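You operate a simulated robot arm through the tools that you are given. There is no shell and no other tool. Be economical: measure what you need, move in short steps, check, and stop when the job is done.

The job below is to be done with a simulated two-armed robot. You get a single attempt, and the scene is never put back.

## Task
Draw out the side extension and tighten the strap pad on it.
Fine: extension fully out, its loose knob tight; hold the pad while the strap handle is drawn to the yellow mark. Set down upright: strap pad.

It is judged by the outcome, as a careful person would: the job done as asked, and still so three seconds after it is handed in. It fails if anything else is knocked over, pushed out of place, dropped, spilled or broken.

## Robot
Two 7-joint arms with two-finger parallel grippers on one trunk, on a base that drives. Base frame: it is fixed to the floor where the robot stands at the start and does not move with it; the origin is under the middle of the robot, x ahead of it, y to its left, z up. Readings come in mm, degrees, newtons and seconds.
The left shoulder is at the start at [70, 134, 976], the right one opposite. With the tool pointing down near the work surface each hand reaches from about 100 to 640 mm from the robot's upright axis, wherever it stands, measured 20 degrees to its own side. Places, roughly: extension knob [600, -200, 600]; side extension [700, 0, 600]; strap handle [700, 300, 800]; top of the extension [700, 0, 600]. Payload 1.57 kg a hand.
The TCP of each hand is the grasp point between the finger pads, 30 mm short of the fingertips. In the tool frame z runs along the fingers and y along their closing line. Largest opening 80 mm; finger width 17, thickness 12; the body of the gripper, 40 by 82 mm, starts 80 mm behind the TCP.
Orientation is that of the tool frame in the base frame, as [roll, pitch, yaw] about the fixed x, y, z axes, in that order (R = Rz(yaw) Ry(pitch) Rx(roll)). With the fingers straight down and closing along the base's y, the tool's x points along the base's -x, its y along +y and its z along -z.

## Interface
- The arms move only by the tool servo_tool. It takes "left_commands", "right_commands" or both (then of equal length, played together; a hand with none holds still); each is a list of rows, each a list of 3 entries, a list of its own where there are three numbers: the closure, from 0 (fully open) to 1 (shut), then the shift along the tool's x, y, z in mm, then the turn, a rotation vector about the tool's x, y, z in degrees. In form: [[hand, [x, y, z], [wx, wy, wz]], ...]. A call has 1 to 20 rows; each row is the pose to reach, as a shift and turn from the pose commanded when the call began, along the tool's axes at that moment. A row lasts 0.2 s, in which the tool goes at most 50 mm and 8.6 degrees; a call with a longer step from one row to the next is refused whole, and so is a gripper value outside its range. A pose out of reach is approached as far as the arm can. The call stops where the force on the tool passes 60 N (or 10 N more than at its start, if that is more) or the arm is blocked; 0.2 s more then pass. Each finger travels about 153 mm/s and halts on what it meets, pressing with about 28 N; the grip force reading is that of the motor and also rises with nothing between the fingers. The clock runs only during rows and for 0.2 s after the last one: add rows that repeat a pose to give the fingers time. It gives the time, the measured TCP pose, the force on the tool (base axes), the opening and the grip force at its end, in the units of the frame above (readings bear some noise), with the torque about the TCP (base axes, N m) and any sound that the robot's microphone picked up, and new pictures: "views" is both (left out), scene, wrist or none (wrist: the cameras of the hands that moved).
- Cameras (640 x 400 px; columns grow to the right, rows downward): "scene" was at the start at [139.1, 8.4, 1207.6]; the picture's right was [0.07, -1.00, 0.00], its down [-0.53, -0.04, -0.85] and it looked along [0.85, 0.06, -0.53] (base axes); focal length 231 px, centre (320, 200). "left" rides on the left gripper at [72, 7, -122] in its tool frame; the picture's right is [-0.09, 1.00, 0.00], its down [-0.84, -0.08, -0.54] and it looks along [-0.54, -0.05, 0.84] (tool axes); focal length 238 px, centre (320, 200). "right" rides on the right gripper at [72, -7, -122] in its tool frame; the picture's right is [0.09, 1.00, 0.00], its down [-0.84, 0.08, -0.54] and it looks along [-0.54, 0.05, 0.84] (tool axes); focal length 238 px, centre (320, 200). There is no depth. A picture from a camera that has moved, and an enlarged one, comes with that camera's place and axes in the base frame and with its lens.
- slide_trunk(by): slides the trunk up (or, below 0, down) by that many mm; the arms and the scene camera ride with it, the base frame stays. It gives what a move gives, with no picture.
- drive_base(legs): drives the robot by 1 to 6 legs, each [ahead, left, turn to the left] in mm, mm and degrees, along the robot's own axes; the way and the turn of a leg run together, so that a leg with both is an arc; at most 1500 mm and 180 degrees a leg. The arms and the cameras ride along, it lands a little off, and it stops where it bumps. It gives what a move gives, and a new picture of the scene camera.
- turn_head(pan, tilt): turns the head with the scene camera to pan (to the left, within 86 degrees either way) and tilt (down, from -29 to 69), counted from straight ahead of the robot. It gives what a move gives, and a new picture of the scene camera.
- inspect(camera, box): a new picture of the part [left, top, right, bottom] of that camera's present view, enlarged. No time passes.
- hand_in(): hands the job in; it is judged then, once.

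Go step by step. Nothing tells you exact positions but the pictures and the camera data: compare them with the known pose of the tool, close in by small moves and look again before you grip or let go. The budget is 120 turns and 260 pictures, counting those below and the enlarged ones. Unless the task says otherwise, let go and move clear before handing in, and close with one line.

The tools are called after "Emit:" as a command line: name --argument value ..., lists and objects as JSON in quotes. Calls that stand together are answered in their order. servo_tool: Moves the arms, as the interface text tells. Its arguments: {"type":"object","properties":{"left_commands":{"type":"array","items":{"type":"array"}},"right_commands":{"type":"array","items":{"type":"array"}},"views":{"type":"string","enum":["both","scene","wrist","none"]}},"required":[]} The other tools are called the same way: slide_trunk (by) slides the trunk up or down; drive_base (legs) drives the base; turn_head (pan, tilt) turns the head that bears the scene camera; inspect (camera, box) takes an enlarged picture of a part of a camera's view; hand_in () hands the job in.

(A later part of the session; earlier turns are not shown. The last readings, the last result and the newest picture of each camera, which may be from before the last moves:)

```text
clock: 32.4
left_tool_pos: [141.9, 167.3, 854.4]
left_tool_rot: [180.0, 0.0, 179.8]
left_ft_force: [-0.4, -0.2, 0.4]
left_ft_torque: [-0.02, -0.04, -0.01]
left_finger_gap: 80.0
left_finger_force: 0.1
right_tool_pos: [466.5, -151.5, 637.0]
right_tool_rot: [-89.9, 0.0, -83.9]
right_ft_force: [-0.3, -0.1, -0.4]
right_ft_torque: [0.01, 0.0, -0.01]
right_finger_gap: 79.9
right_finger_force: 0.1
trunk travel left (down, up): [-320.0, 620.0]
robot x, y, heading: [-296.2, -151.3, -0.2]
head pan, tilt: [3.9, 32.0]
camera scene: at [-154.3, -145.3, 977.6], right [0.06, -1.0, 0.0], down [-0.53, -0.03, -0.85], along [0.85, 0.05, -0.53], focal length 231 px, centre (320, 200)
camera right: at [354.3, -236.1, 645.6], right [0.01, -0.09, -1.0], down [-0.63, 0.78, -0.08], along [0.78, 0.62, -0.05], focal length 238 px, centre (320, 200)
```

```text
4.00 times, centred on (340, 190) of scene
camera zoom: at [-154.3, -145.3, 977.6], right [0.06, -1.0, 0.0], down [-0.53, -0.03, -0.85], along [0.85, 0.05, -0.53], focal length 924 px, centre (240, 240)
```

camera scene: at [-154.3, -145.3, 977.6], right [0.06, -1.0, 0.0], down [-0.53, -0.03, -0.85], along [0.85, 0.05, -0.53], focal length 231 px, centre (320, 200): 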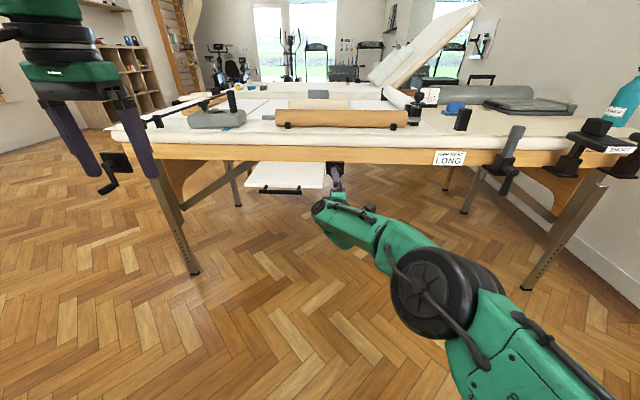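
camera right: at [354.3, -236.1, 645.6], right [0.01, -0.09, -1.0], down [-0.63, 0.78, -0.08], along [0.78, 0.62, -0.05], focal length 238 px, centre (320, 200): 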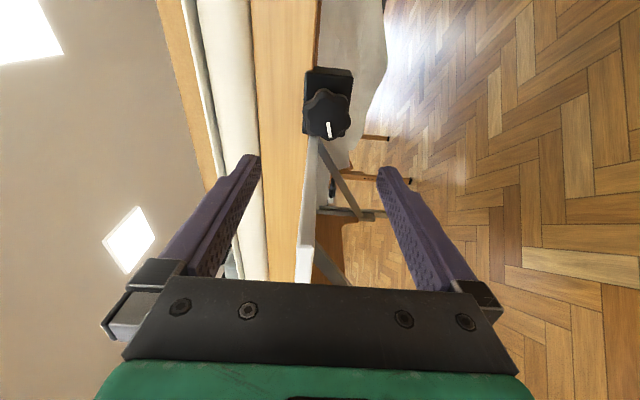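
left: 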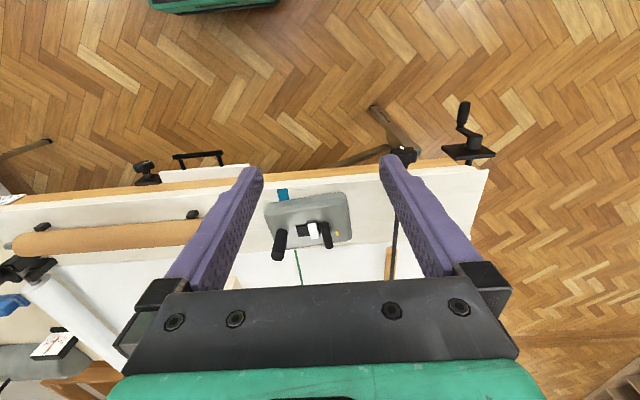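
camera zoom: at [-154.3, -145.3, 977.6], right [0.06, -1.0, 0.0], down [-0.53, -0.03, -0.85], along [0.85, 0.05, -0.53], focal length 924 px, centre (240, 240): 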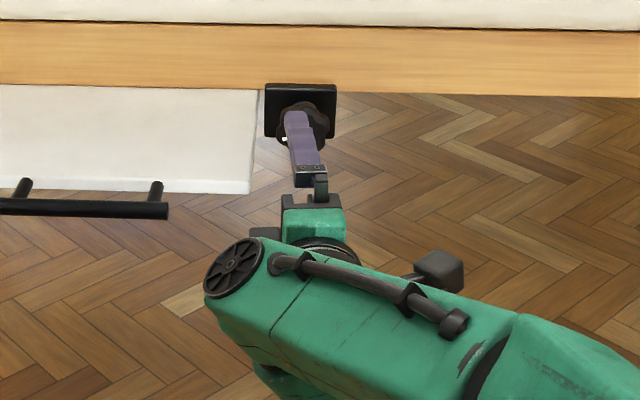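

The wrist view puts the knob about 20 mm right of the tool axis and 4 mm lower. I correct for that, approach part of the way and look again.

Emit:
servo_tool --right_commands '[[0, [20, 4, 0], [0, 0, 0]], [0, [20, 4, 30], [0, 0, 0]], [0, [20, 4, 60], [0, 0, 0]], [0, [20, 4, 60], [0, 0, 0]]]' --views "both"

Emit:
inspect --camera "scene" --box '[300, 150, 380, 200]'

```text
clock: 33.4
left_tool_pos: [141.4, 165.9, 853.2]
left_tool_rot: [180.0, 0.0, 179.8]
left_ft_force: [-1.1, 0.2, -0.3]
left_ft_torque: [-0.01, 0.01, 0.02]
left_finger_gap: 80.0
left_finger_force: 0.0
right_tool_pos: [488.3, -171.9, 634.1]
right_tool_rot: [-90.0, 0.0, -84.0]
right_ft_force: [-0.7, 0.8, -0.4]
right_ft_torque: [0.01, 0.02, -0.04]
right_finger_gap: 79.8
right_finger_force: 0.1
right hand out of reach, approached as far as the arm can: row 2, 3, 4
trunk travel left (down, up): [-320.0, 620.0]
robot x, y, heading: [-293.7, -155.9, -0.3]
head pan, tilt: [3.9, 32.0]
camera scene: at [-154.2, -145.4, 977.5], right [0.06, -1.0, 0.0], down [-0.53, -0.03, -0.85], along [0.85, 0.05, -0.53], focal length 231 px, centre (320, 200)
camera right: at [374.6, -255.4, 641.0], right [0.01, -0.09, -1.0], down [-0.63, 0.78, -0.08], along [0.78, 0.62, -0.05], focal length 238 px, centre (320, 200)
```

scene: 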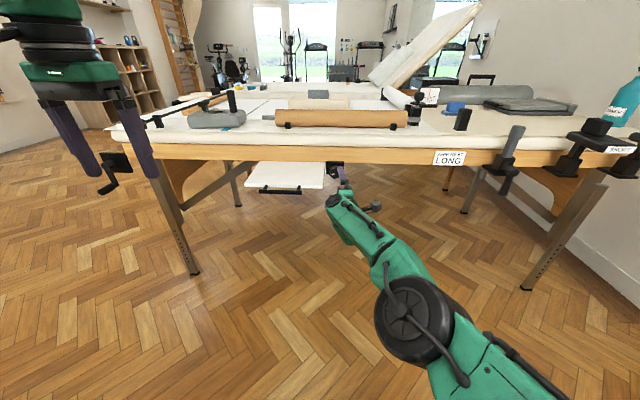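
right: 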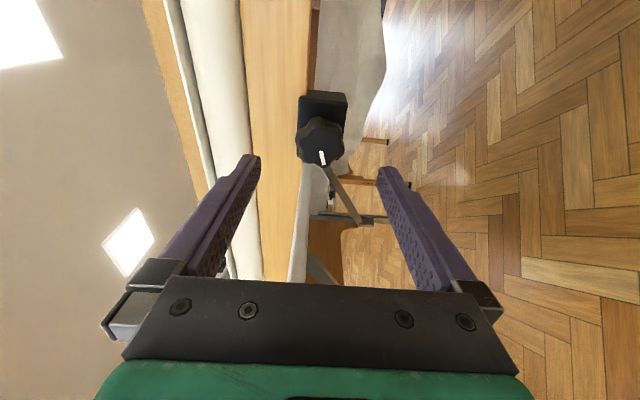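

```text
8.00 times, centred on (340, 175) of scene
camera zoom: at [-154.2, -145.4, 977.5], right [0.06, -1.0, 0.0], down [-0.53, -0.03, -0.85], along [0.85, 0.05, -0.53], focal length 1847 px, centre (160, 400)
```

zoom: 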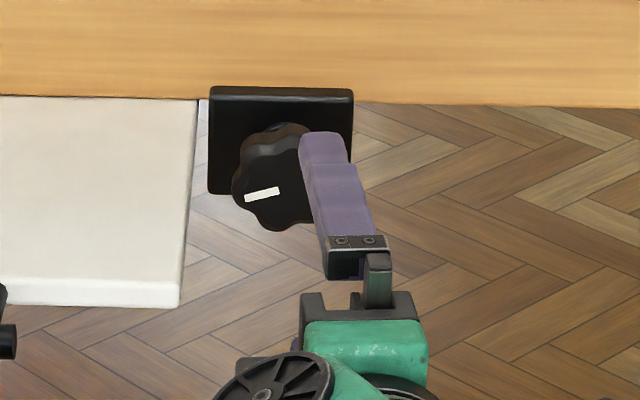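

The arm is at its reach limit, so I drive 50 mm forward and recheck the line to the knob.

Emit:
drive_base --legs '[[50, 0, 0]]'

Emit:
inspect --camera "right" --box '[220, 60, 420, 260]'

Emit:
inspect --camera "scene" --box '[300, 150, 400, 212]'

```text
clock: 34.3
left_tool_pos: [192.1, 168.0, 853.2]
left_tool_rot: [-180.0, -0.1, 179.9]
left_ft_force: [0.5, 0.8, 0.4]
left_ft_torque: [-0.01, 0.0, 0.0]
left_finger_gap: 80.0
left_finger_force: 0.0
right_tool_pos: [539.1, -171.6, 633.5]
right_tool_rot: [-90.0, 0.1, -83.9]
right_ft_force: [0.0, 0.1, 0.0]
right_ft_torque: [0.01, -0.01, 0.03]
right_finger_gap: 80.0
right_finger_force: 0.1
trunk travel left (down, up): [-320.0, 620.0]
robot x, y, heading: [-240.9, -151.5, -0.2]
head pan, tilt: [3.9, 32.0]
camera scene: at [-103.0, -145.5, 977.4], right [0.06, -1.0, 0.0], down [-0.53, -0.03, -0.85], along [0.85, 0.05, -0.53], focal length 231 px, centre (320, 200)
```

scene: 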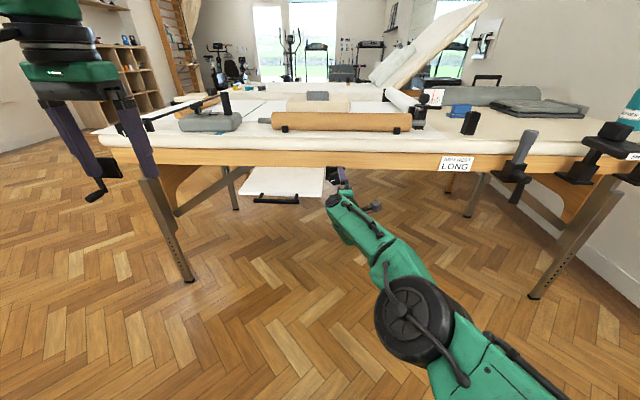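

```text
2.00 times, centred on (320, 160) of right
camera zoom: at [425.5, -255.2, 640.4], right [0.01, -0.09, -1.0], down [-0.63, 0.78, -0.08], along [0.78, 0.62, -0.05], focal length 477 px, centre (320, 280)
```

zoom: 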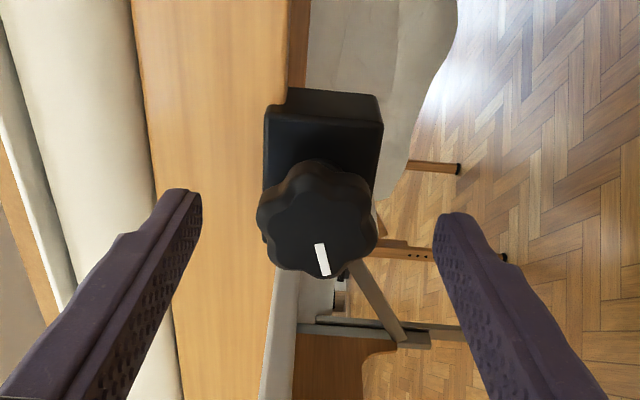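

```text
6.40 times, centred on (350, 181) of scene
camera zoom: at [-103.0, -145.5, 977.4], right [0.06, -1.0, 0.0], down [-0.53, -0.03, -0.85], along [0.85, 0.05, -0.53], focal length 1478 px, centre (128, 322)
```

zoom: 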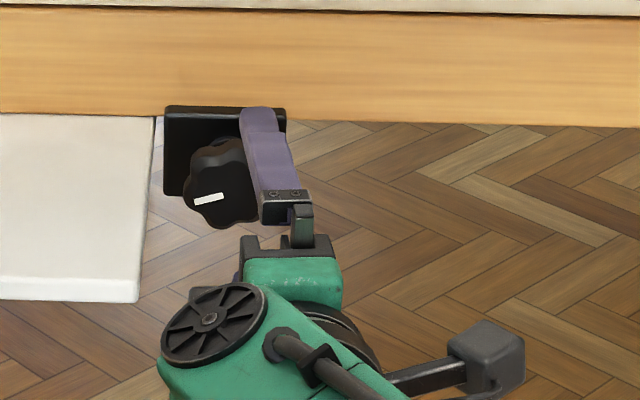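

The knob's front face is at about x 585, y -153, which is 14 mm left of the tool axis. I retract a little, drive in 60 mm for reach, and approach on the right line.

Emit:
servo_tool --right_commands '[[0, [-5, 0, -25], [0, 0, 0]], [0, [-14, 0, -50], [0, 0, 0]], [0, [-14, 0, -50], [0, 0, 0]]]' --views "none"

Emit:
drive_base --legs '[[65, 0, 0]]'

Emit:
inspect --camera "right" --box '[220, 60, 420, 260]'

```text
clock: 35.1
left_tool_pos: [191.0, 165.9, 852.8]
left_tool_rot: [-180.0, 0.0, 179.8]
left_ft_force: [-0.6, -0.2, -0.5]
left_ft_torque: [-0.01, -0.03, -0.01]
left_finger_gap: 79.9
left_finger_force: 0.1
right_tool_pos: [486.7, -162.4, 633.9]
right_tool_rot: [-90.0, 0.1, -84.1]
right_ft_force: [-0.7, 0.2, -0.1]
right_ft_torque: [-0.02, -0.05, 0.02]
right_finger_gap: 80.0
right_finger_force: 0.1
trunk travel left (down, up): [-320.0, 620.0]
robot x, y, heading: [-243.4, -154.6, -0.4]
head pan, tilt: [3.9, 32.0]
```

```text
clock: 36.1
left_tool_pos: [257.4, 165.8, 853.7]
left_tool_rot: [179.9, 0.1, 179.8]
left_ft_force: [0.8, -0.6, 0.1]
left_ft_torque: [0.01, -0.01, -0.01]
left_finger_gap: 80.0
left_finger_force: 0.0
right_tool_pos: [553.6, -161.8, 633.9]
right_tool_rot: [-89.9, 0.1, -84.0]
right_ft_force: [-0.9, 0.1, -0.8]
right_ft_torque: [-0.01, -0.01, 0.0]
right_finger_gap: 79.9
right_finger_force: 0.1
trunk travel left (down, up): [-320.0, 620.0]
robot x, y, heading: [-176.4, -152.3, -0.1]
head pan, tilt: [3.9, 32.0]
camera scene: at [-37.3, -145.8, 977.4], right [0.06, -1.0, 0.0], down [-0.53, -0.03, -0.85], along [0.85, 0.05, -0.53], focal length 231 px, centre (320, 200)
```

scene: 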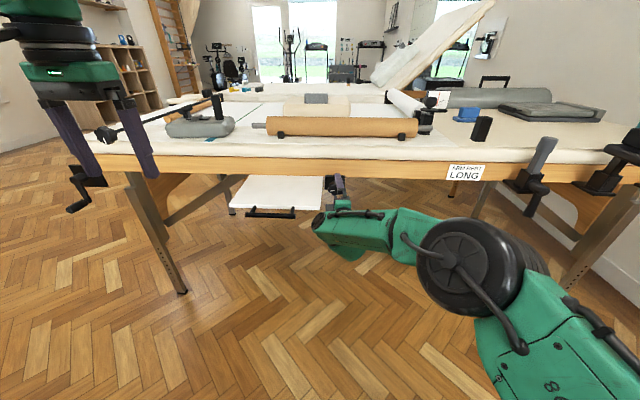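

```text
2.00 times, centred on (320, 160) of right
camera zoom: at [439.7, -246.9, 641.1], right [0.01, -0.09, -1.0], down [-0.63, 0.78, -0.08], along [0.78, 0.62, -0.05], focal length 477 px, centre (320, 280)
```

zoom: 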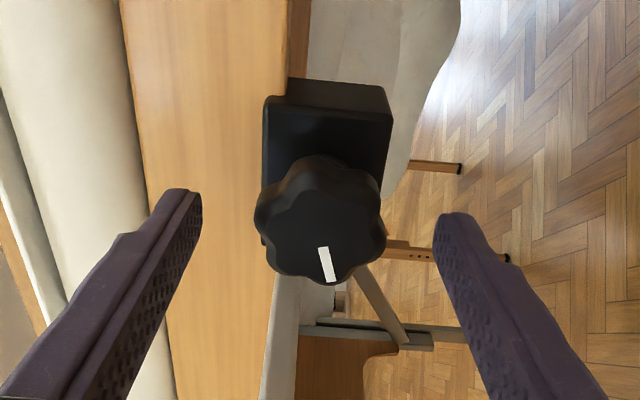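

The knob axis is at about y -151 with its front face at x 587. I move in 20 mm with the lateral correction so the tips overlap the knob by about 15 mm, then close.

Emit:
servo_tool --right_commands '[[0, [-7, 1, 5], [0, 0, 0]], [0, [-7, 1, 20], [0, 0, 0]], [0, [-7, 1, 20], [0, 0, 0]]]' --views "wrist"

Emit:
inspect --camera "scene" --box '[280, 150, 400, 225]'

```text
clock: 36.9
left_tool_pos: [256.7, 166.7, 853.8]
left_tool_rot: [180.0, 0.0, 179.8]
left_ft_force: [0.3, -0.8, 0.0]
left_ft_torque: [0.01, 0.0, -0.01]
left_finger_gap: 79.8
left_finger_force: 0.1
right_tool_pos: [571.5, -153.8, 633.6]
right_tool_rot: [-89.8, 0.0, -84.1]
right_ft_force: [0.5, -1.1, -0.5]
right_ft_torque: [-0.02, 0.0, -0.02]
right_finger_gap: 80.1
right_finger_force: 0.1
trunk travel left (down, up): [-320.0, 620.0]
robot x, y, heading: [-175.4, -152.0, -0.2]
head pan, tilt: [3.9, 32.0]
camera right: at [457.9, -238.1, 640.9], right [0.01, -0.09, -1.0], down [-0.63, 0.78, -0.08], along [0.78, 0.62, -0.05], focal length 238 px, centre (320, 200)
```

right: 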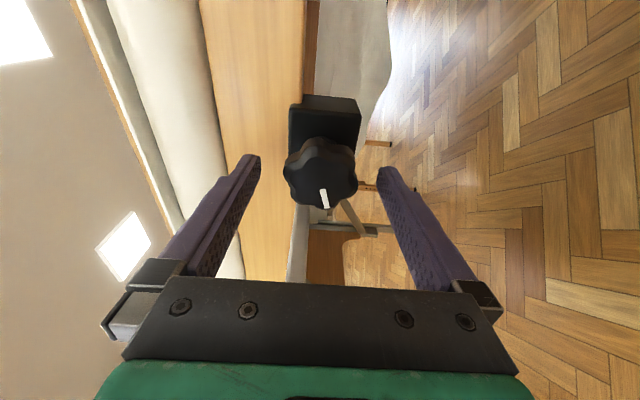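

```text
5.33 times, centred on (340, 188) of scene
camera zoom: at [-38.2, -145.8, 977.6], right [0.06, -1.0, 0.0], down [-0.53, -0.03, -0.85], along [0.85, 0.05, -0.53], focal length 1231 px, centre (213, 267)
```

zoom: 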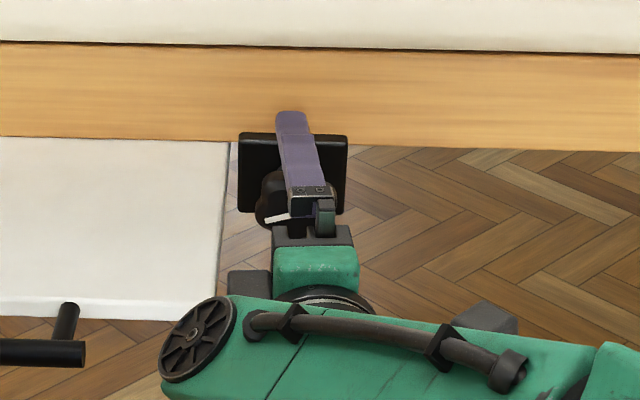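

Emit:
servo_tool --right_commands '[[0.4, [0, 0, 0], [0, 0, 0]], [1, [0, 0, 0], [0, 0, 0]], [1, [0, 0, 0], [0, 0, 0]], [1, [0, 0, 0], [0, 0, 0]]]' --views "wrist"

Emit:
inspect --camera "scene" --box '[280, 150, 400, 225]'

```text
clock: 37.9
left_tool_pos: [257.3, 166.5, 854.0]
left_tool_rot: [180.0, 0.0, 179.8]
left_ft_force: [0.0, -0.1, 0.8]
left_ft_torque: [0.04, 0.03, 0.01]
left_finger_gap: 79.8
left_finger_force: 0.0
right_tool_pos: [571.7, -154.6, 633.4]
right_tool_rot: [-90.0, 0.0, -84.1]
right_ft_force: [-3.2, -2.4, -2.3]
right_ft_torque: [-0.03, 0.07, -0.07]
right_finger_gap: 45.8
right_finger_force: 44.6
trunk travel left (down, up): [-320.0, 620.0]
robot x, y, heading: [-178.8, -149.2, -0.1]
head pan, tilt: [3.9, 32.0]
camera right: at [457.9, -238.6, 640.4], right [0.01, -0.09, -1.0], down [-0.63, 0.78, -0.08], along [0.78, 0.62, -0.05], focal length 238 px, centre (320, 200)
```

right: 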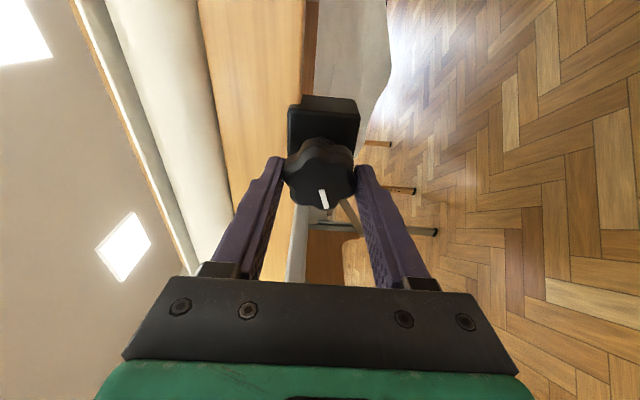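

```text
5.33 times, centred on (340, 188) of scene
camera zoom: at [-37.9, -146.2, 977.5], right [0.06, -1.0, 0.0], down [-0.53, -0.03, -0.85], along [0.85, 0.05, -0.53], focal length 1231 px, centre (213, 267)
```

zoom: 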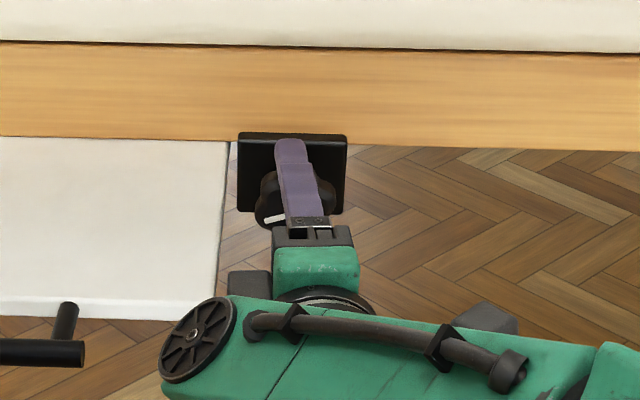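

The knob is gripped at 45.8 mm with almost no side force. I turn it clockwise about its own axis.

Emit:
servo_tool --right_commands '[[1, [0, 0, 0], [0.8, 0, 8]], [1, [0, 0, 0], [1.7, 0, 16]], [1, [0, 0, 0], [2.5, 0, 24]], [1, [0, 0, 0], [3.3, 0, 32]], [1, [0, 0, 0], [4.2, 0, 40]], [1, [0, 0, 0], [4.7, 0, 45]], [1, [0, 0, 0], [4.7, 0, 45]]]' --views "wrist"

Emit:
inspect --camera "scene" --box '[280, 150, 400, 225]'

```text
clock: 39.5
left_tool_pos: [257.3, 166.4, 853.6]
left_tool_rot: [179.8, 0.0, 179.8]
left_ft_force: [-1.0, 0.0, -0.2]
left_ft_torque: [-0.01, 0.0, 0.0]
left_finger_gap: 79.9
left_finger_force: 0.1
right_tool_pos: [571.2, -155.5, 633.5]
right_tool_rot: [-83.8, 45.2, -81.4]
right_ft_force: [-8.5, -10.0, -2.8]
right_ft_torque: [-0.03, 0.13, -0.06]
right_finger_gap: 46.0
right_finger_force: 45.5
trunk travel left (down, up): [-320.0, 620.0]
robot x, y, heading: [-180.7, -152.9, -0.3]
head pan, tilt: [3.9, 32.0]
camera right: at [458.3, -218.5, 579.4], right [0.01, 0.65, -0.76], down [-0.63, 0.6, 0.5], along [0.78, 0.47, 0.41], focal length 238 px, centre (320, 200)
```

right: 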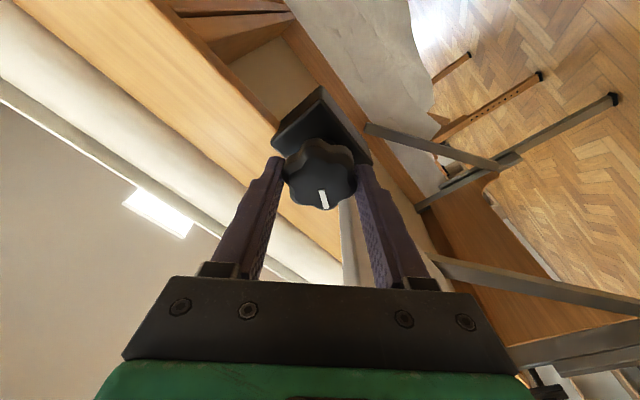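

```text
5.33 times, centred on (340, 188) of scene
camera zoom: at [-38.8, -147.2, 977.6], right [0.06, -1.0, 0.0], down [-0.53, -0.03, -0.85], along [0.85, 0.05, -0.53], focal length 1231 px, centre (213, 267)
```

zoom: 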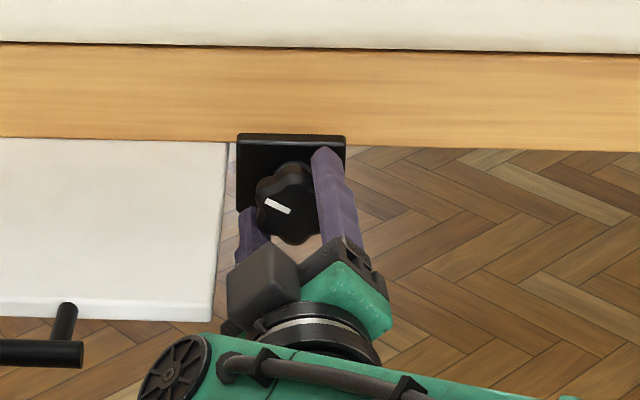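

The knob turned 45° with the hand. I loosen the grip slightly, rotate back 90° and regrip.

Emit:
servo_tool --right_commands '[[0.25, [0, 0, 0], [0, 0, 0]], [0.25, [0, 0, 0], [0, 0, 0]], [0.25, [0, 0, 0], [-0.85, 0, -8.2]], [0.25, [0, 0, 0], [-1.7, 0, -16.4]], [0.25, [0, 0, 0], [-2.6, 0, -24.6]], [0.25, [0, 0, 0], [-3.4, 0, -32.8]], [0.25, [0, 0, 0], [-4.3, 0, -41]], [0.25, [0, 0, 0], [-5.1, 0, -49.2]], [0.25, [0, 0, 0], [-6, 0, -57.4]], [0.25, [0, 0, 0], [-6.9, 0, -65.6]], [0.25, [0, 0, 0], [-7.7, 0, -73.8]], [0.25, [0, 0, 0], [-8.6, 0, -82]], [0.25, [0, 0, 0], [-9.4, 0, -90]], [0.25, [0, 0, 0], [-9.4, 0, -90]], [1, [0, 0, 0], [-9.4, 0, -90]], [1, [0, 0, 0], [-9.4, 0, -90]], [1, [0, 0, 0], [-9.4, 0, -90]]]' --views "wrist"

Emit:
inspect --camera "scene" --box '[280, 150, 400, 225]'

```text
clock: 43.1
left_tool_pos: [256.3, 165.3, 852.4]
left_tool_rot: [180.0, 0.0, 179.8]
left_ft_force: [0.9, -0.3, 0.4]
left_ft_torque: [0.01, -0.02, -0.03]
left_finger_gap: 80.0
left_finger_force: 0.1
right_tool_pos: [513.6, -165.2, 620.2]
right_tool_rot: [-94.2, -41.1, -81.8]
right_ft_force: [0.5, 0.1, -0.7]
right_ft_torque: [-0.01, -0.01, -0.02]
right_finger_gap: 0.0
right_finger_force: 20.9
right hand out of reach, approached as far as the arm can: row 12, 13, 14, 15, 16, 17
trunk travel left (down, up): [-320.0, 620.0]
robot x, y, heading: [-177.8, -153.6, -0.2]
head pan, tilt: [3.9, 32.0]
camera right: at [400.9, -225.4, 681.1], right [0.03, -0.73, -0.69], down [-0.63, 0.52, -0.58], along [0.78, 0.45, -0.44], focal length 238 px, centre (320, 200)
```

right: 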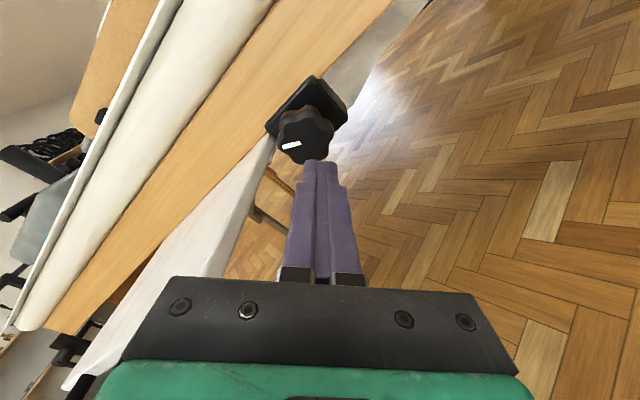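

```text
5.33 times, centred on (340, 188) of scene
camera zoom: at [-38.3, -146.4, 977.4], right [0.06, -1.0, 0.0], down [-0.53, -0.03, -0.85], along [0.85, 0.05, -0.53], focal length 1231 px, centre (213, 267)
```

zoom: 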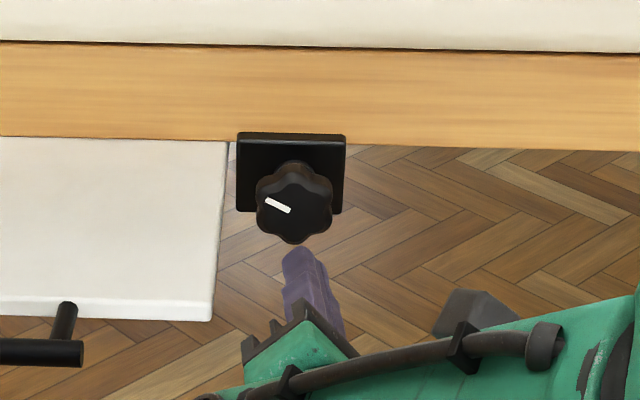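

The arm runs out of twist beyond about -30°, and the knob kept its 45°. I reopen, go to -27°, move back onto the knob and regrip.

Emit:
servo_tool --right_commands '[[0.1, [0, 0, 0], [0, 0, 0]], [0.1, [7, -16, 5], [0.7, 0, 7]], [0.1, [7, -16, 15], [1.4, 0, 14]], [0.1, [7, -16, 30], [1.4, 0, 14]], [0.1, [7, -16, 45], [1.4, 0, 14]], [0.1, [7, -16, 57.5], [1.4, 0, 14]], [0.1, [7, -16, 57.5], [1.4, 0, 14]]]' --views "wrist"

Emit:
inspect --camera "scene" --box '[280, 150, 400, 225]'

```text
clock: 44.7
left_tool_pos: [257.1, 166.7, 853.3]
left_tool_rot: [180.0, 0.0, 179.7]
left_ft_force: [0.2, 0.3, 0.2]
left_ft_torque: [-0.02, 0.0, -0.01]
left_finger_gap: 79.9
left_finger_force: 0.1
right_tool_pos: [569.8, -150.3, 635.5]
right_tool_rot: [-92.2, -27.2, -82.6]
right_ft_force: [1.0, 0.5, 0.2]
right_ft_torque: [0.01, -0.01, 0.01]
right_finger_gap: 72.1
right_finger_force: 0.0
trunk travel left (down, up): [-320.0, 620.0]
robot x, y, heading: [-179.1, -157.0, -0.3]
head pan, tilt: [3.9, 32.0]
camera right: at [457.6, -224.7, 678.3], right [0.03, -0.54, -0.84], down [-0.63, 0.64, -0.43], along [0.77, 0.55, -0.32], focal length 238 px, centre (320, 200)
```

right: 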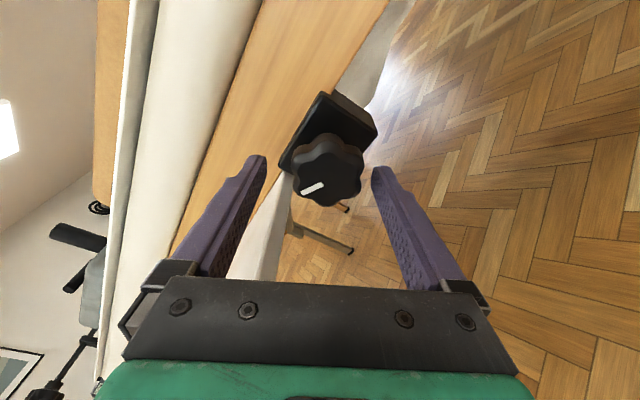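

```text
5.33 times, centred on (340, 188) of scene
camera zoom: at [-38.2, -145.8, 977.6], right [0.06, -1.0, 0.0], down [-0.53, -0.03, -0.85], along [0.85, 0.05, -0.53], focal length 1231 px, centre (213, 267)
```

zoom: 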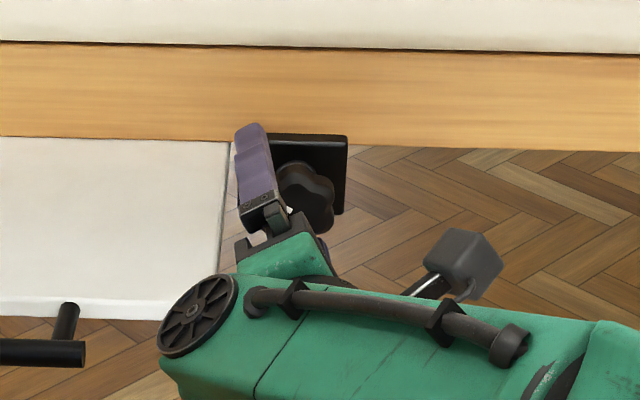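

I nudge 5 mm onto the knob axis, close, and turn clockwise another 75°.

Emit:
servo_tool --right_commands '[[0.1, [0, 5, 2], [0, 0, 0]], [0.5, [0, 5, 2], [0, 0, 0]], [1, [0, 5, 2], [0, 0, 0]], [1, [0, 5, 2], [0, 0, 0]], [1, [0, 5, 2], [0, 0, 0]]]' --views "wrist"

Emit:
servo_tool --right_commands '[[1, [0, 0, 0], [0.85, 0, 8.2]], [1, [0, 0, 0], [1.7, 0, 16.4]], [1, [0, 0, 0], [2.6, 0, 24.6]], [1, [0, 0, 0], [3.4, 0, 32.8]], [1, [0, 0, 0], [4.3, 0, 41]], [1, [0, 0, 0], [5.1, 0, 49.2]], [1, [0, 0, 0], [6, 0, 57.4]], [1, [0, 0, 0], [6.9, 0, 65.6]], [1, [0, 0, 0], [7.7, 0, 73.8]], [1, [0, 0, 0], [7.7, 0, 73.8]]]' --views "wrist"

Emit:
inspect --camera "scene" --box '[280, 150, 400, 225]'

```text
clock: 45.9
left_tool_pos: [256.5, 167.0, 852.0]
left_tool_rot: [180.0, -0.1, 179.8]
left_ft_force: [0.0, -0.7, -0.6]
left_ft_torque: [0.0, -0.02, -0.04]
left_finger_gap: 80.0
left_finger_force: 0.0
right_tool_pos: [571.4, -151.8, 630.5]
right_tool_rot: [-92.2, -27.1, -82.6]
right_ft_force: [3.8, 1.9, 3.4]
right_ft_torque: [-0.14, 0.52, -0.1]
right_finger_gap: 42.2
right_finger_force: 44.6
trunk travel left (down, up): [-320.0, 620.0]
robot x, y, heading: [-173.3, -153.8, -0.2]
head pan, tilt: [3.9, 32.0]
camera right: at [459.6, -226.2, 674.1], right [0.03, -0.54, -0.84], down [-0.63, 0.64, -0.43], along [0.77, 0.55, -0.32], focal length 238 px, centre (320, 200)
```

right: 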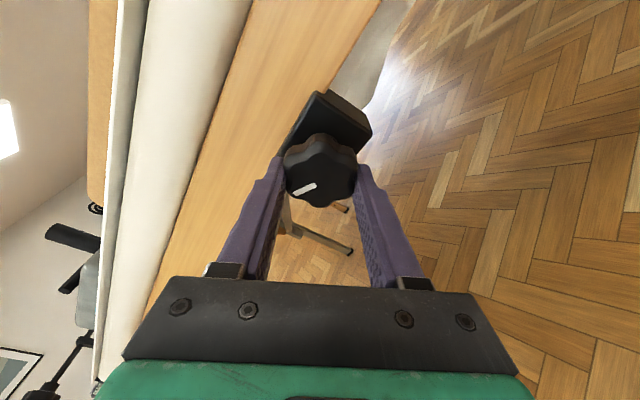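

```text
clock: 48.1
left_tool_pos: [256.6, 165.3, 854.3]
left_tool_rot: [179.9, 0.1, 179.9]
left_ft_force: [-0.2, 0.3, 0.1]
left_ft_torque: [0.0, -0.01, 0.02]
left_finger_gap: 80.2
left_finger_force: 0.0
right_tool_pos: [569.7, -149.8, 637.8]
right_tool_rot: [-82.5, 46.9, -80.0]
right_ft_force: [16.2, -11.2, 18.6]
right_ft_torque: [-0.99, 0.33, 0.19]
right_finger_gap: 44.2
right_finger_force: 45.0
right hand out of reach, approached as far as the arm can: row 7, 8, 9, 10
trunk travel left (down, up): [-320.0, 620.0]
robot x, y, heading: [-177.1, -153.4, -0.5]
head pan, tilt: [3.9, 32.0]
camera right: at [459.0, -213.0, 580.2], right [0.01, 0.67, -0.74], down [-0.64, 0.58, 0.51], along [0.77, 0.47, 0.43], focal length 238 px, centre (320, 200)
```

right: 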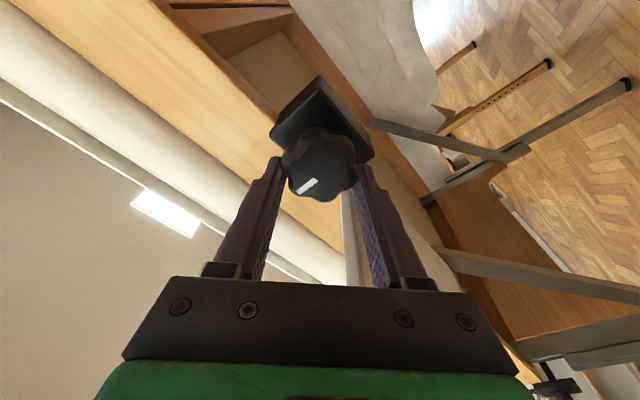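

```text
5.33 times, centred on (340, 188) of scene
camera zoom: at [-39.6, -147.3, 977.9], right [0.06, -1.0, 0.0], down [-0.53, -0.03, -0.85], along [0.85, 0.05, -0.53], focal length 1231 px, centre (213, 267)
```

zoom: 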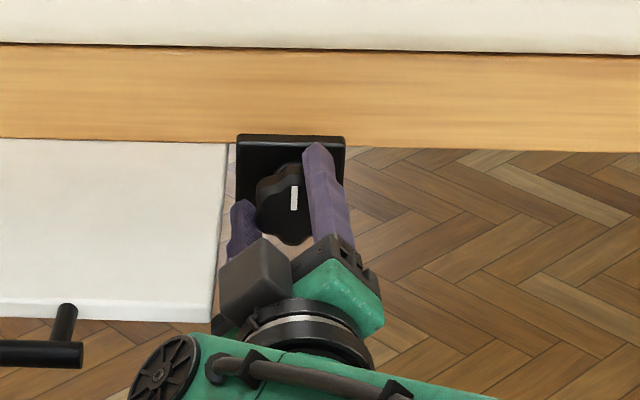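

The knob has turned about 110° in total, its mark is now vertical, and about 1 N·m is resisting. I regrip once more to check whether it is really tight.

Emit:
servo_tool --right_commands '[[0.2, [0, 0, 0], [0, 0, 0]], [0.2, [0, 0, 0], [0, 0, 0]], [0.2, [0, 0, 0], [-0.85, 0, -8.2]], [0.2, [0, 0, 0], [-1.7, 0, -16.4]], [0.2, [0, 0, 0], [-2.6, 0, -24.6]], [0.2, [0, 0, 0], [-3.4, 0, -32.8]], [0.2, [0, 0, 0], [-4.3, 0, -41]], [0.2, [0, 0, 0], [-5.1, 0, -49.2]], [0.2, [0, 0, 0], [-6, 0, -57.4]], [0.2, [0, 0, 0], [-6.9, 0, -65.6]], [0.2, [0, 0, 0], [-6.9, 0, -65.6]]]' --views "wrist"

```text
clock: 50.5
left_tool_pos: [256.6, 162.8, 855.4]
left_tool_rot: [179.8, 0.1, 179.8]
left_ft_force: [-0.2, -0.6, -0.5]
left_ft_torque: [0.03, 0.03, 0.01]
left_finger_gap: 79.9
left_finger_force: 0.0
right_tool_pos: [569.5, -150.2, 638.5]
right_tool_rot: [-91.0, -18.7, -83.2]
right_ft_force: [2.1, -24.7, 14.7]
right_ft_torque: [0.58, 1.19, 2.01]
right_finger_gap: 63.8
right_finger_force: 0.1
trunk travel left (down, up): [-320.0, 620.0]
robot x, y, heading: [-177.9, -154.1, -0.5]
head pan, tilt: [3.9, 32.0]
camera right: at [457.0, -230.3, 670.5], right [0.03, -0.41, -0.91], down [-0.63, 0.7, -0.33], along [0.78, 0.59, -0.23], focal length 238 px, centre (320, 200)
```

right: 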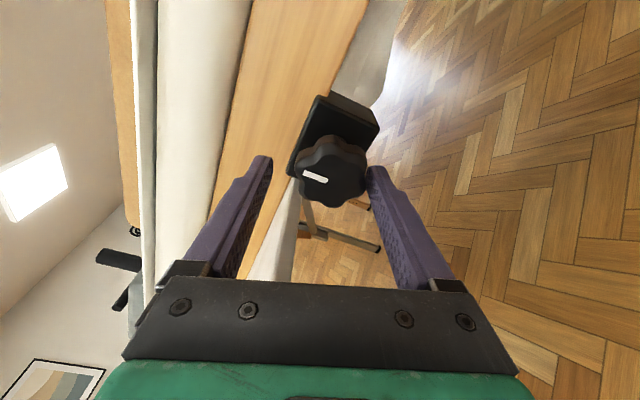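

One finger is rubbing the knob, so I shift 6 mm to centre the hand and check the mark.

Emit:
servo_tool --right_commands '[[0.05, [0, 6, 0], [0, 0, 0]], [0.05, [0, 6, 0], [0, 0, 0]]]' --views "wrist"

Emit:
inspect --camera "scene" --box '[280, 150, 400, 225]'

```text
clock: 51.1
left_tool_pos: [255.8, 165.9, 854.3]
left_tool_rot: [179.9, 0.0, 180.0]
left_ft_force: [0.5, 0.3, 0.4]
left_ft_torque: [0.02, 0.0, 0.0]
left_finger_gap: 79.8
left_finger_force: 0.1
right_tool_pos: [570.2, -146.0, 627.9]
right_tool_rot: [-91.5, -18.9, -82.6]
right_ft_force: [-0.1, 0.1, -0.7]
right_ft_torque: [-0.02, 0.0, -0.02]
right_finger_gap: 76.0
right_finger_force: 0.0
trunk travel left (down, up): [-320.0, 620.0]
robot x, y, heading: [-180.8, -149.8, -0.3]
head pan, tilt: [3.9, 32.0]
camera right: at [457.5, -226.4, 661.2], right [0.03, -0.41, -0.91], down [-0.64, 0.69, -0.33], along [0.77, 0.59, -0.24], focal length 238 px, centre (320, 200)
```

right: 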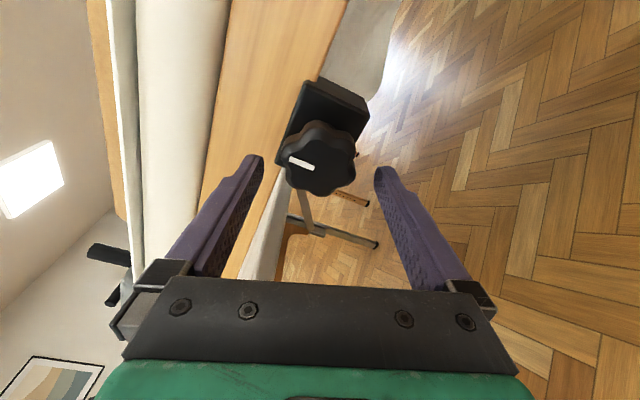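

```text
5.33 times, centred on (340, 188) of scene
camera zoom: at [-38.5, -145.9, 977.5], right [0.07, -1.0, 0.0], down [-0.53, -0.03, -0.85], along [0.85, 0.06, -0.53], focal length 1231 px, centre (213, 267)
```

zoom: 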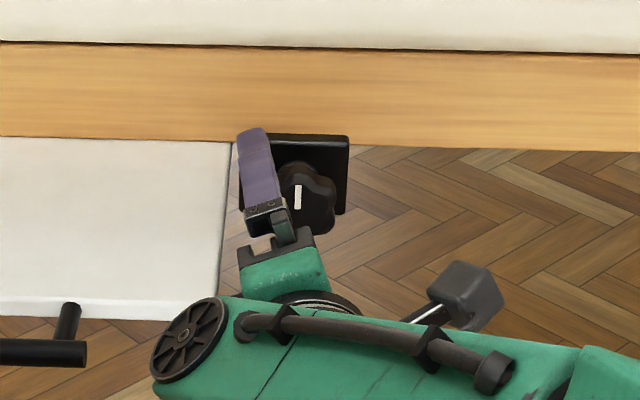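

The mark held vertical. I centre on the knob, grip and turn further while watching torque.

Emit:
servo_tool --right_commands '[[0.05, [9, -2, 1], [0, 0, 0]], [0.5, [9, -2, 1], [0, 0, 0]], [1, [9, -2, 1], [0, 0, 0]], [1, [9, -2, 1], [0, 0, 0]], [1, [9, -2, 1], [0, 0, 0]]]' --views "wrist"

Emit:
servo_tool --right_commands '[[1, [0, 0, 0], [0.85, 0, 8.2]], [1, [0, 0, 0], [1.7, 0, 16.4]], [1, [0, 0, 0], [2.6, 0, 24.6]], [1, [0, 0, 0], [2.6, 0, 24.6]]]' --views "wrist"

Emit:
inspect --camera "scene" --box '[280, 150, 400, 225]'

```text
clock: 52.3
left_tool_pos: [257.2, 166.5, 852.2]
left_tool_rot: [-179.9, 0.0, 179.8]
left_ft_force: [0.0, 0.9, 0.4]
left_ft_torque: [0.0, -0.01, 0.0]
left_finger_gap: 79.9
left_finger_force: 0.1
right_tool_pos: [572.2, -157.7, 632.8]
right_tool_rot: [-91.4, -19.0, -82.8]
right_ft_force: [-5.5, -2.3, -4.4]
right_ft_torque: [-0.74, 0.57, -0.05]
right_finger_gap: 44.2
right_finger_force: 45.0
trunk travel left (down, up): [-320.0, 620.0]
robot x, y, heading: [-181.1, -153.4, -0.1]
head pan, tilt: [3.9, 32.0]
camera right: at [460.5, -236.4, 666.5], right [0.03, -0.41, -0.91], down [-0.64, 0.7, -0.33], along [0.77, 0.59, -0.24], focal length 238 px, centre (320, 200)
```

right: 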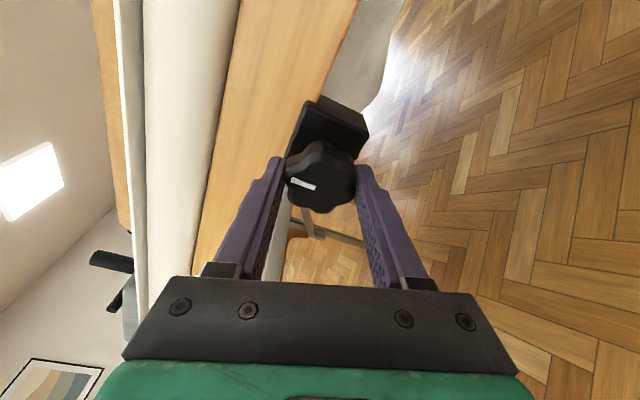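

```text
clock: 53.3
left_tool_pos: [258.1, 166.8, 852.0]
left_tool_rot: [179.9, -0.1, 179.8]
left_ft_force: [0.2, -0.9, 0.4]
left_ft_torque: [-0.01, -0.01, -0.01]
left_finger_gap: 80.1
left_finger_force: 0.0
right_tool_pos: [572.3, -155.6, 634.1]
right_tool_rot: [-88.9, 5.8, -83.0]
right_ft_force: [1.1, -1.9, -4.4]
right_ft_torque: [-0.36, 0.12, 0.19]
right_finger_gap: 46.6
right_finger_force: 44.6
trunk travel left (down, up): [-320.0, 620.0]
robot x, y, heading: [-176.7, -151.2, -0.5]
head pan, tilt: [3.9, 32.0]
camera right: at [461.5, -242.7, 630.4], right [0.02, 0.01, -1.0], down [-0.64, 0.77, 0.0], along [0.77, 0.64, 0.02], focal length 238 px, centre (320, 200)
```

right: 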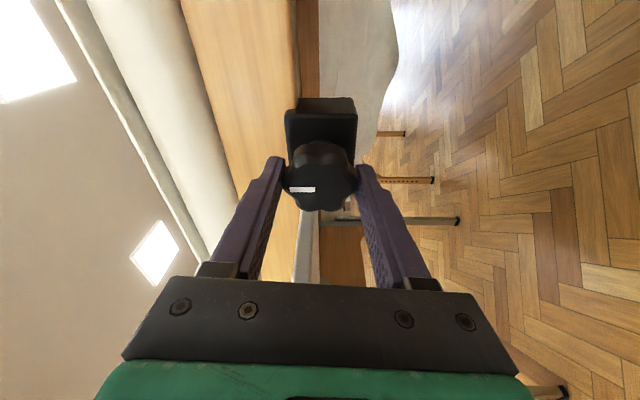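

```text
5.33 times, centred on (340, 188) of scene
camera zoom: at [-36.9, -145.9, 977.4], right [0.06, -1.0, 0.0], down [-0.53, -0.03, -0.85], along [0.85, 0.05, -0.53], focal length 1231 px, centre (213, 267)
```

zoom: 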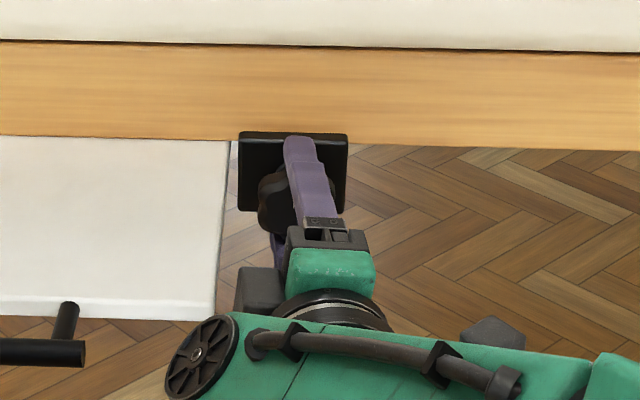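

Emit:
servo_tool --right_commands '[[1, [0, 0, 0], [0.85, 0, 8.2]], [1, [0, 0, 0], [1.7, 0, 16.4]], [1, [0, 0, 0], [2.6, 0, 24.6]], [1, [0, 0, 0], [3.4, 0, 32.8]], [1, [0, 0, 0], [3.4, 0, 32.8]]]' --views "wrist"

Emit:
inspect --camera "scene" --box '[280, 150, 400, 225]'

```text
clock: 54.5
left_tool_pos: [259.1, 163.4, 852.4]
left_tool_rot: [179.8, -0.1, 179.9]
left_ft_force: [-0.6, 0.6, 0.5]
left_ft_torque: [0.01, -0.03, 0.01]
left_finger_gap: 80.0
left_finger_force: 0.1
right_tool_pos: [573.3, -153.1, 634.2]
right_tool_rot: [-85.2, 38.7, -81.8]
right_ft_force: [-16.2, -20.9, -20.1]
right_ft_torque: [-0.81, 0.43, -0.42]
right_finger_gap: 43.4
right_finger_force: 44.9
right hand out of reach, approached as far as the arm can: row 3, 4, 5
trunk travel left (down, up): [-320.0, 620.0]
robot x, y, heading: [-175.8, -153.6, -0.1]
head pan, tilt: [3.9, 32.0]
camera right: at [460.9, -224.2, 587.6], right [0.0, 0.56, -0.83], down [-0.63, 0.64, 0.43], along [0.77, 0.52, 0.35], focal length 238 px, centre (320, 200)
```

right: 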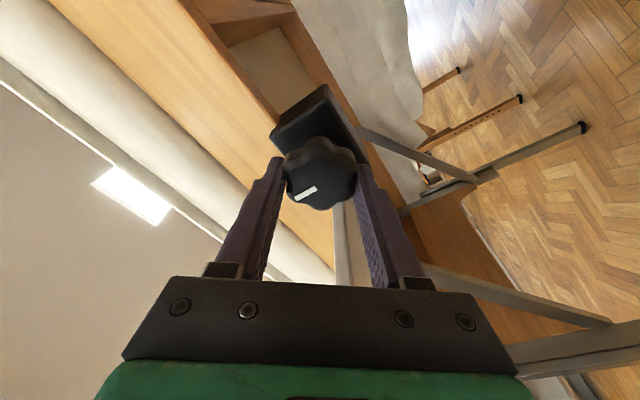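

```text
5.33 times, centred on (340, 188) of scene
camera zoom: at [-36.4, -148.5, 977.1], right [0.06, -1.0, 0.0], down [-0.53, -0.03, -0.85], along [0.84, 0.06, -0.53], focal length 1231 px, centre (213, 267)
```

zoom: 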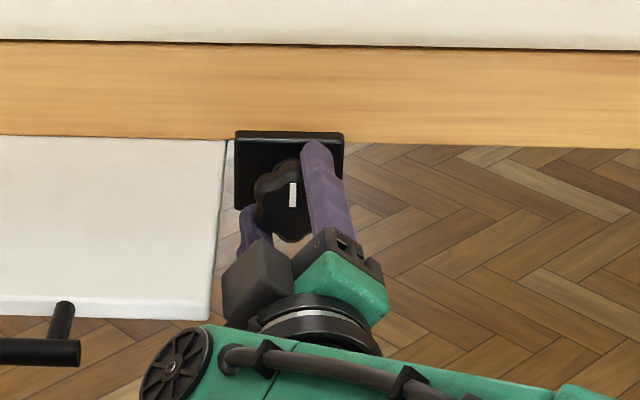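

The hand turned further but the mark stayed vertical and the fingers slipped, so the knob is tight. I let go, back straight out, and level the hand.

Emit:
servo_tool --right_commands '[[0, [0, 0, 0], [0, 0, 0]], [0, [0, 0, 0], [0, 0, 0]], [0, [0, 0, 0], [0, 0, 0]], [0, [0, 0, -30], [0, 0, 0]], [0, [0, 0, -60], [0, 0, 0]], [0, [0, 0, -90], [-0.8, 0, -8]], [0, [0, 0, -110], [-1.6, 0, -16]], [0, [0, 0, -110], [-2.4, 0, -24]], [0, [0, 0, -110], [-3.2, 0, -32]], [0, [0, 0, -110], [-4, 0, -38.7]], [0, [0, 0, -110], [-4, 0, -38.7]]]' --views "wrist"

Emit:
inspect --camera "scene" --box '[220, 140, 380, 240]'

```text
clock: 56.9
left_tool_pos: [256.9, 167.3, 852.6]
left_tool_rot: [-180.0, -0.1, 179.9]
left_ft_force: [-0.4, 0.1, -0.2]
left_ft_torque: [0.01, -0.01, 0.02]
left_finger_gap: 79.9
left_finger_force: 0.0
right_tool_pos: [463.1, -161.5, 630.6]
right_tool_rot: [-89.2, -0.3, -83.0]
right_ft_force: [-0.3, -0.7, -0.3]
right_ft_torque: [-0.01, 0.01, -0.01]
right_finger_gap: 80.0
right_finger_force: 0.2
right hand out of reach, approached as far as the arm can: row 4
trunk travel left (down, up): [-320.0, 620.0]
robot x, y, heading: [-172.9, -153.5, -0.2]
head pan, tilt: [3.9, 32.0]
camera right: at [351.5, -248.3, 636.5], right [0.02, -0.1, -1.0], down [-0.64, 0.76, -0.09], along [0.77, 0.64, -0.04], focal length 238 px, centre (320, 200)
```

right: 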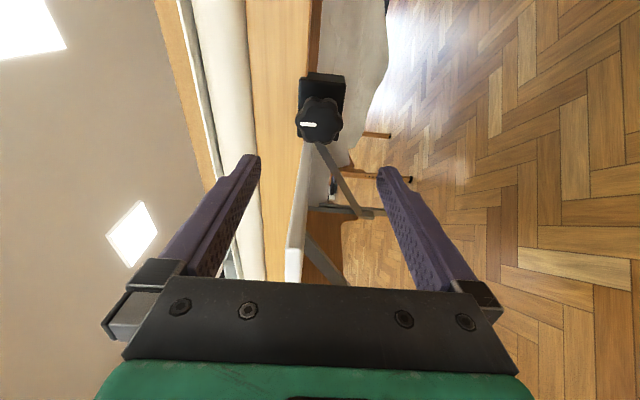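

```text
4.00 times, centred on (300, 190) of scene
camera zoom: at [-38.1, -145.8, 977.5], right [0.06, -1.0, 0.0], down [-0.53, -0.03, -0.85], along [0.85, 0.05, -0.53], focal length 924 px, centre (400, 240)
```

zoom: 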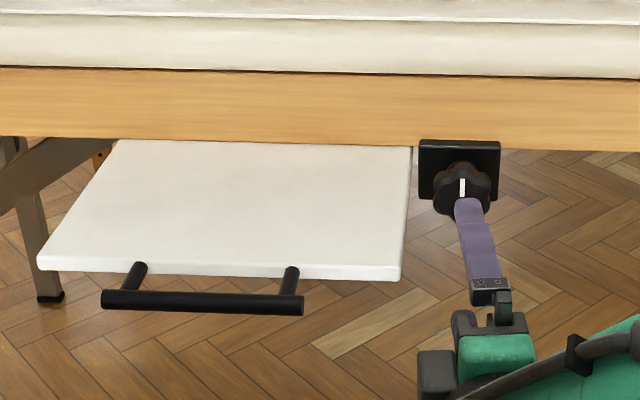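

The knob mark is vertical and the extension is still fully out. Now I back away, raise the trunk, and turn the right hand to point down for the pad.

Emit:
drive_base --legs '[[-180, 0, 0]]'

Emit:
slide_trunk --by 230

Emit:
servo_tool --right_commands '[[0, [5, -5, 0], [-4.33, 4.33, 4.33]], [0, [10, -10, 0], [-8.66, 8.66, 8.66]], [0, [15, -20, 0], [-13, 13, 13]], [0, [20, -30, 0], [-17.3, 17.3, 17.3]], [0, [20, -40, 0], [-21.65, 21.65, 21.65]], [0, [20, -50, 0], [-26, 26, 26]], [0, [20, -60, 0], [-30.3, 30.3, 30.3]], [0, [20, -70, 0], [-34.6, 34.6, 34.6]], [0, [20, -80, 0], [-39, 39, 39]], [0, [20, -90, 0], [-43.3, 43.3, 43.3]], [0, [20, -100, 0], [-47.6, 47.6, 47.6]], [0, [20, -110, 0], [-52, 52, 52]], [0, [20, -120, 0], [-56.3, 56.3, 56.3]], [0, [20, -130, 0], [-60.6, 60.6, 60.6]], [0, [20, -140, 0], [-65, 65, 65]], [0, [20, -150, 0], [-69.28, 69.28, 69.28]], [0, [20, -150, 0], [-69.28, 69.28, 69.28]]]' --views "none"

Emit:
drive_base --legs '[[0, 415, 0]]'

```text
clock: 58.4
left_tool_pos: [75.4, 166.3, 853.8]
left_tool_rot: [180.0, 0.1, 179.7]
left_ft_force: [-0.1, -0.1, 0.4]
left_ft_torque: [0.01, 0.0, 0.02]
left_finger_gap: 80.3
left_finger_force: 0.1
right_tool_pos: [281.1, -162.2, 630.8]
right_tool_rot: [-89.3, -0.2, -83.1]
right_ft_force: [0.5, 1.0, 0.0]
right_ft_torque: [-0.02, -0.01, -0.03]
right_finger_gap: 80.1
right_finger_force: 0.0
trunk travel left (down, up): [-320.0, 620.0]
robot x, y, heading: [-359.5, -152.8, -0.3]
head pan, tilt: [3.9, 32.0]
camera scene: at [-220.7, -145.2, 977.7], right [0.06, -1.0, 0.0], down [-0.53, -0.03, -0.85], along [0.85, 0.05, -0.53], focal length 231 px, centre (320, 200)
```

scene: 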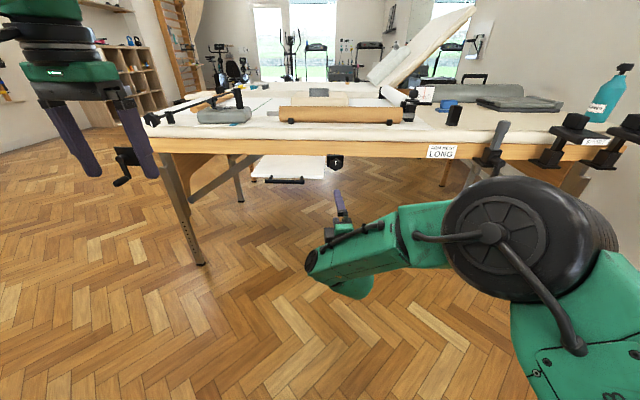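

```text
clock: 60.8
left_tool_pos: [76.5, 167.7, 1083.3]
left_tool_rot: [180.0, -0.1, 179.6]
left_ft_force: [0.1, 0.1, 0.1]
left_ft_torque: [0.02, -0.02, -0.01]
left_finger_gap: 80.0
left_finger_force: 0.0
right_tool_pos: [280.9, -161.7, 860.2]
right_tool_rot: [-89.3, -0.3, -83.0]
right_ft_force: [0.3, 0.2, 0.5]
right_ft_torque: [-0.03, 0.02, -0.02]
right_finger_gap: 79.9
right_finger_force: 0.2
trunk travel left (down, up): [-550.0, 390.0]
robot x, y, heading: [-358.3, -150.3, -0.4]
head pan, tilt: [3.9, 32.0]
```

```text
clock: 64.4
left_tool_pos: [76.8, 164.5, 1083.3]
left_tool_rot: [179.9, -0.1, 179.6]
left_ft_force: [1.2, -0.4, -1.0]
left_ft_torque: [0.02, 0.04, -0.02]
left_finger_gap: 79.8
left_finger_force: 0.1
right_tool_pos: [191.3, -211.9, 963.8]
right_tool_rot: [-179.9, 0.7, -173.1]
right_ft_force: [0.0, -1.1, -0.8]
right_ft_torque: [0.03, 0.03, 0.01]
right_finger_gap: 79.9
right_finger_force: 0.0
right hand out of reach, approached as far as the arm can: row 8, 9, 10, 11, 12, 13, 14, 15, 16, 17
trunk travel left (down, up): [-550.0, 390.0]
robot x, y, heading: [-359.2, -154.2, -0.4]
head pan, tilt: [3.9, 32.0]
```

```text
clock: 67.0
left_tool_pos: [82.4, 588.5, 1084.1]
left_tool_rot: [179.9, 0.0, 179.2]
left_ft_force: [0.9, -0.9, -0.5]
left_ft_torque: [-0.02, 0.05, -0.02]
left_finger_gap: 80.1
left_finger_force: 0.0
right_tool_pos: [193.7, 209.5, 964.2]
right_tool_rot: [-179.7, 0.8, -173.5]
right_ft_force: [-1.2, 0.4, 0.1]
right_ft_torque: [0.0, 0.0, 0.03]
right_finger_gap: 80.0
right_finger_force: 0.0
trunk travel left (down, up): [-550.0, 390.0]
robot x, y, heading: [-355.4, 269.4, -0.9]
head pan, tilt: [3.9, 32.0]
camera scene: at [-215.7, 279.1, 1207.6], right [0.05, -1.0, 0.0], down [-0.53, -0.03, -0.85], along [0.85, 0.05, -0.53], focal length 231 px, centre (320, 200)
```

scene: 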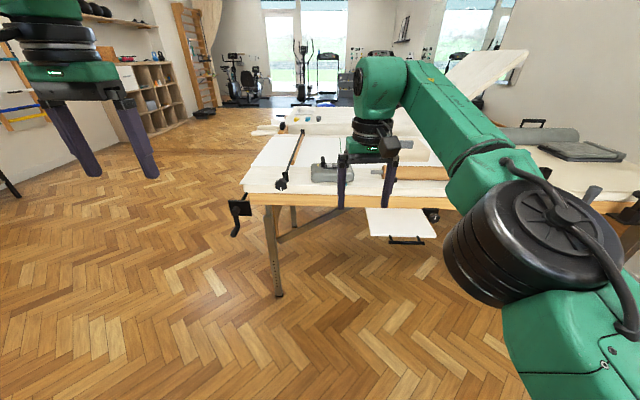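

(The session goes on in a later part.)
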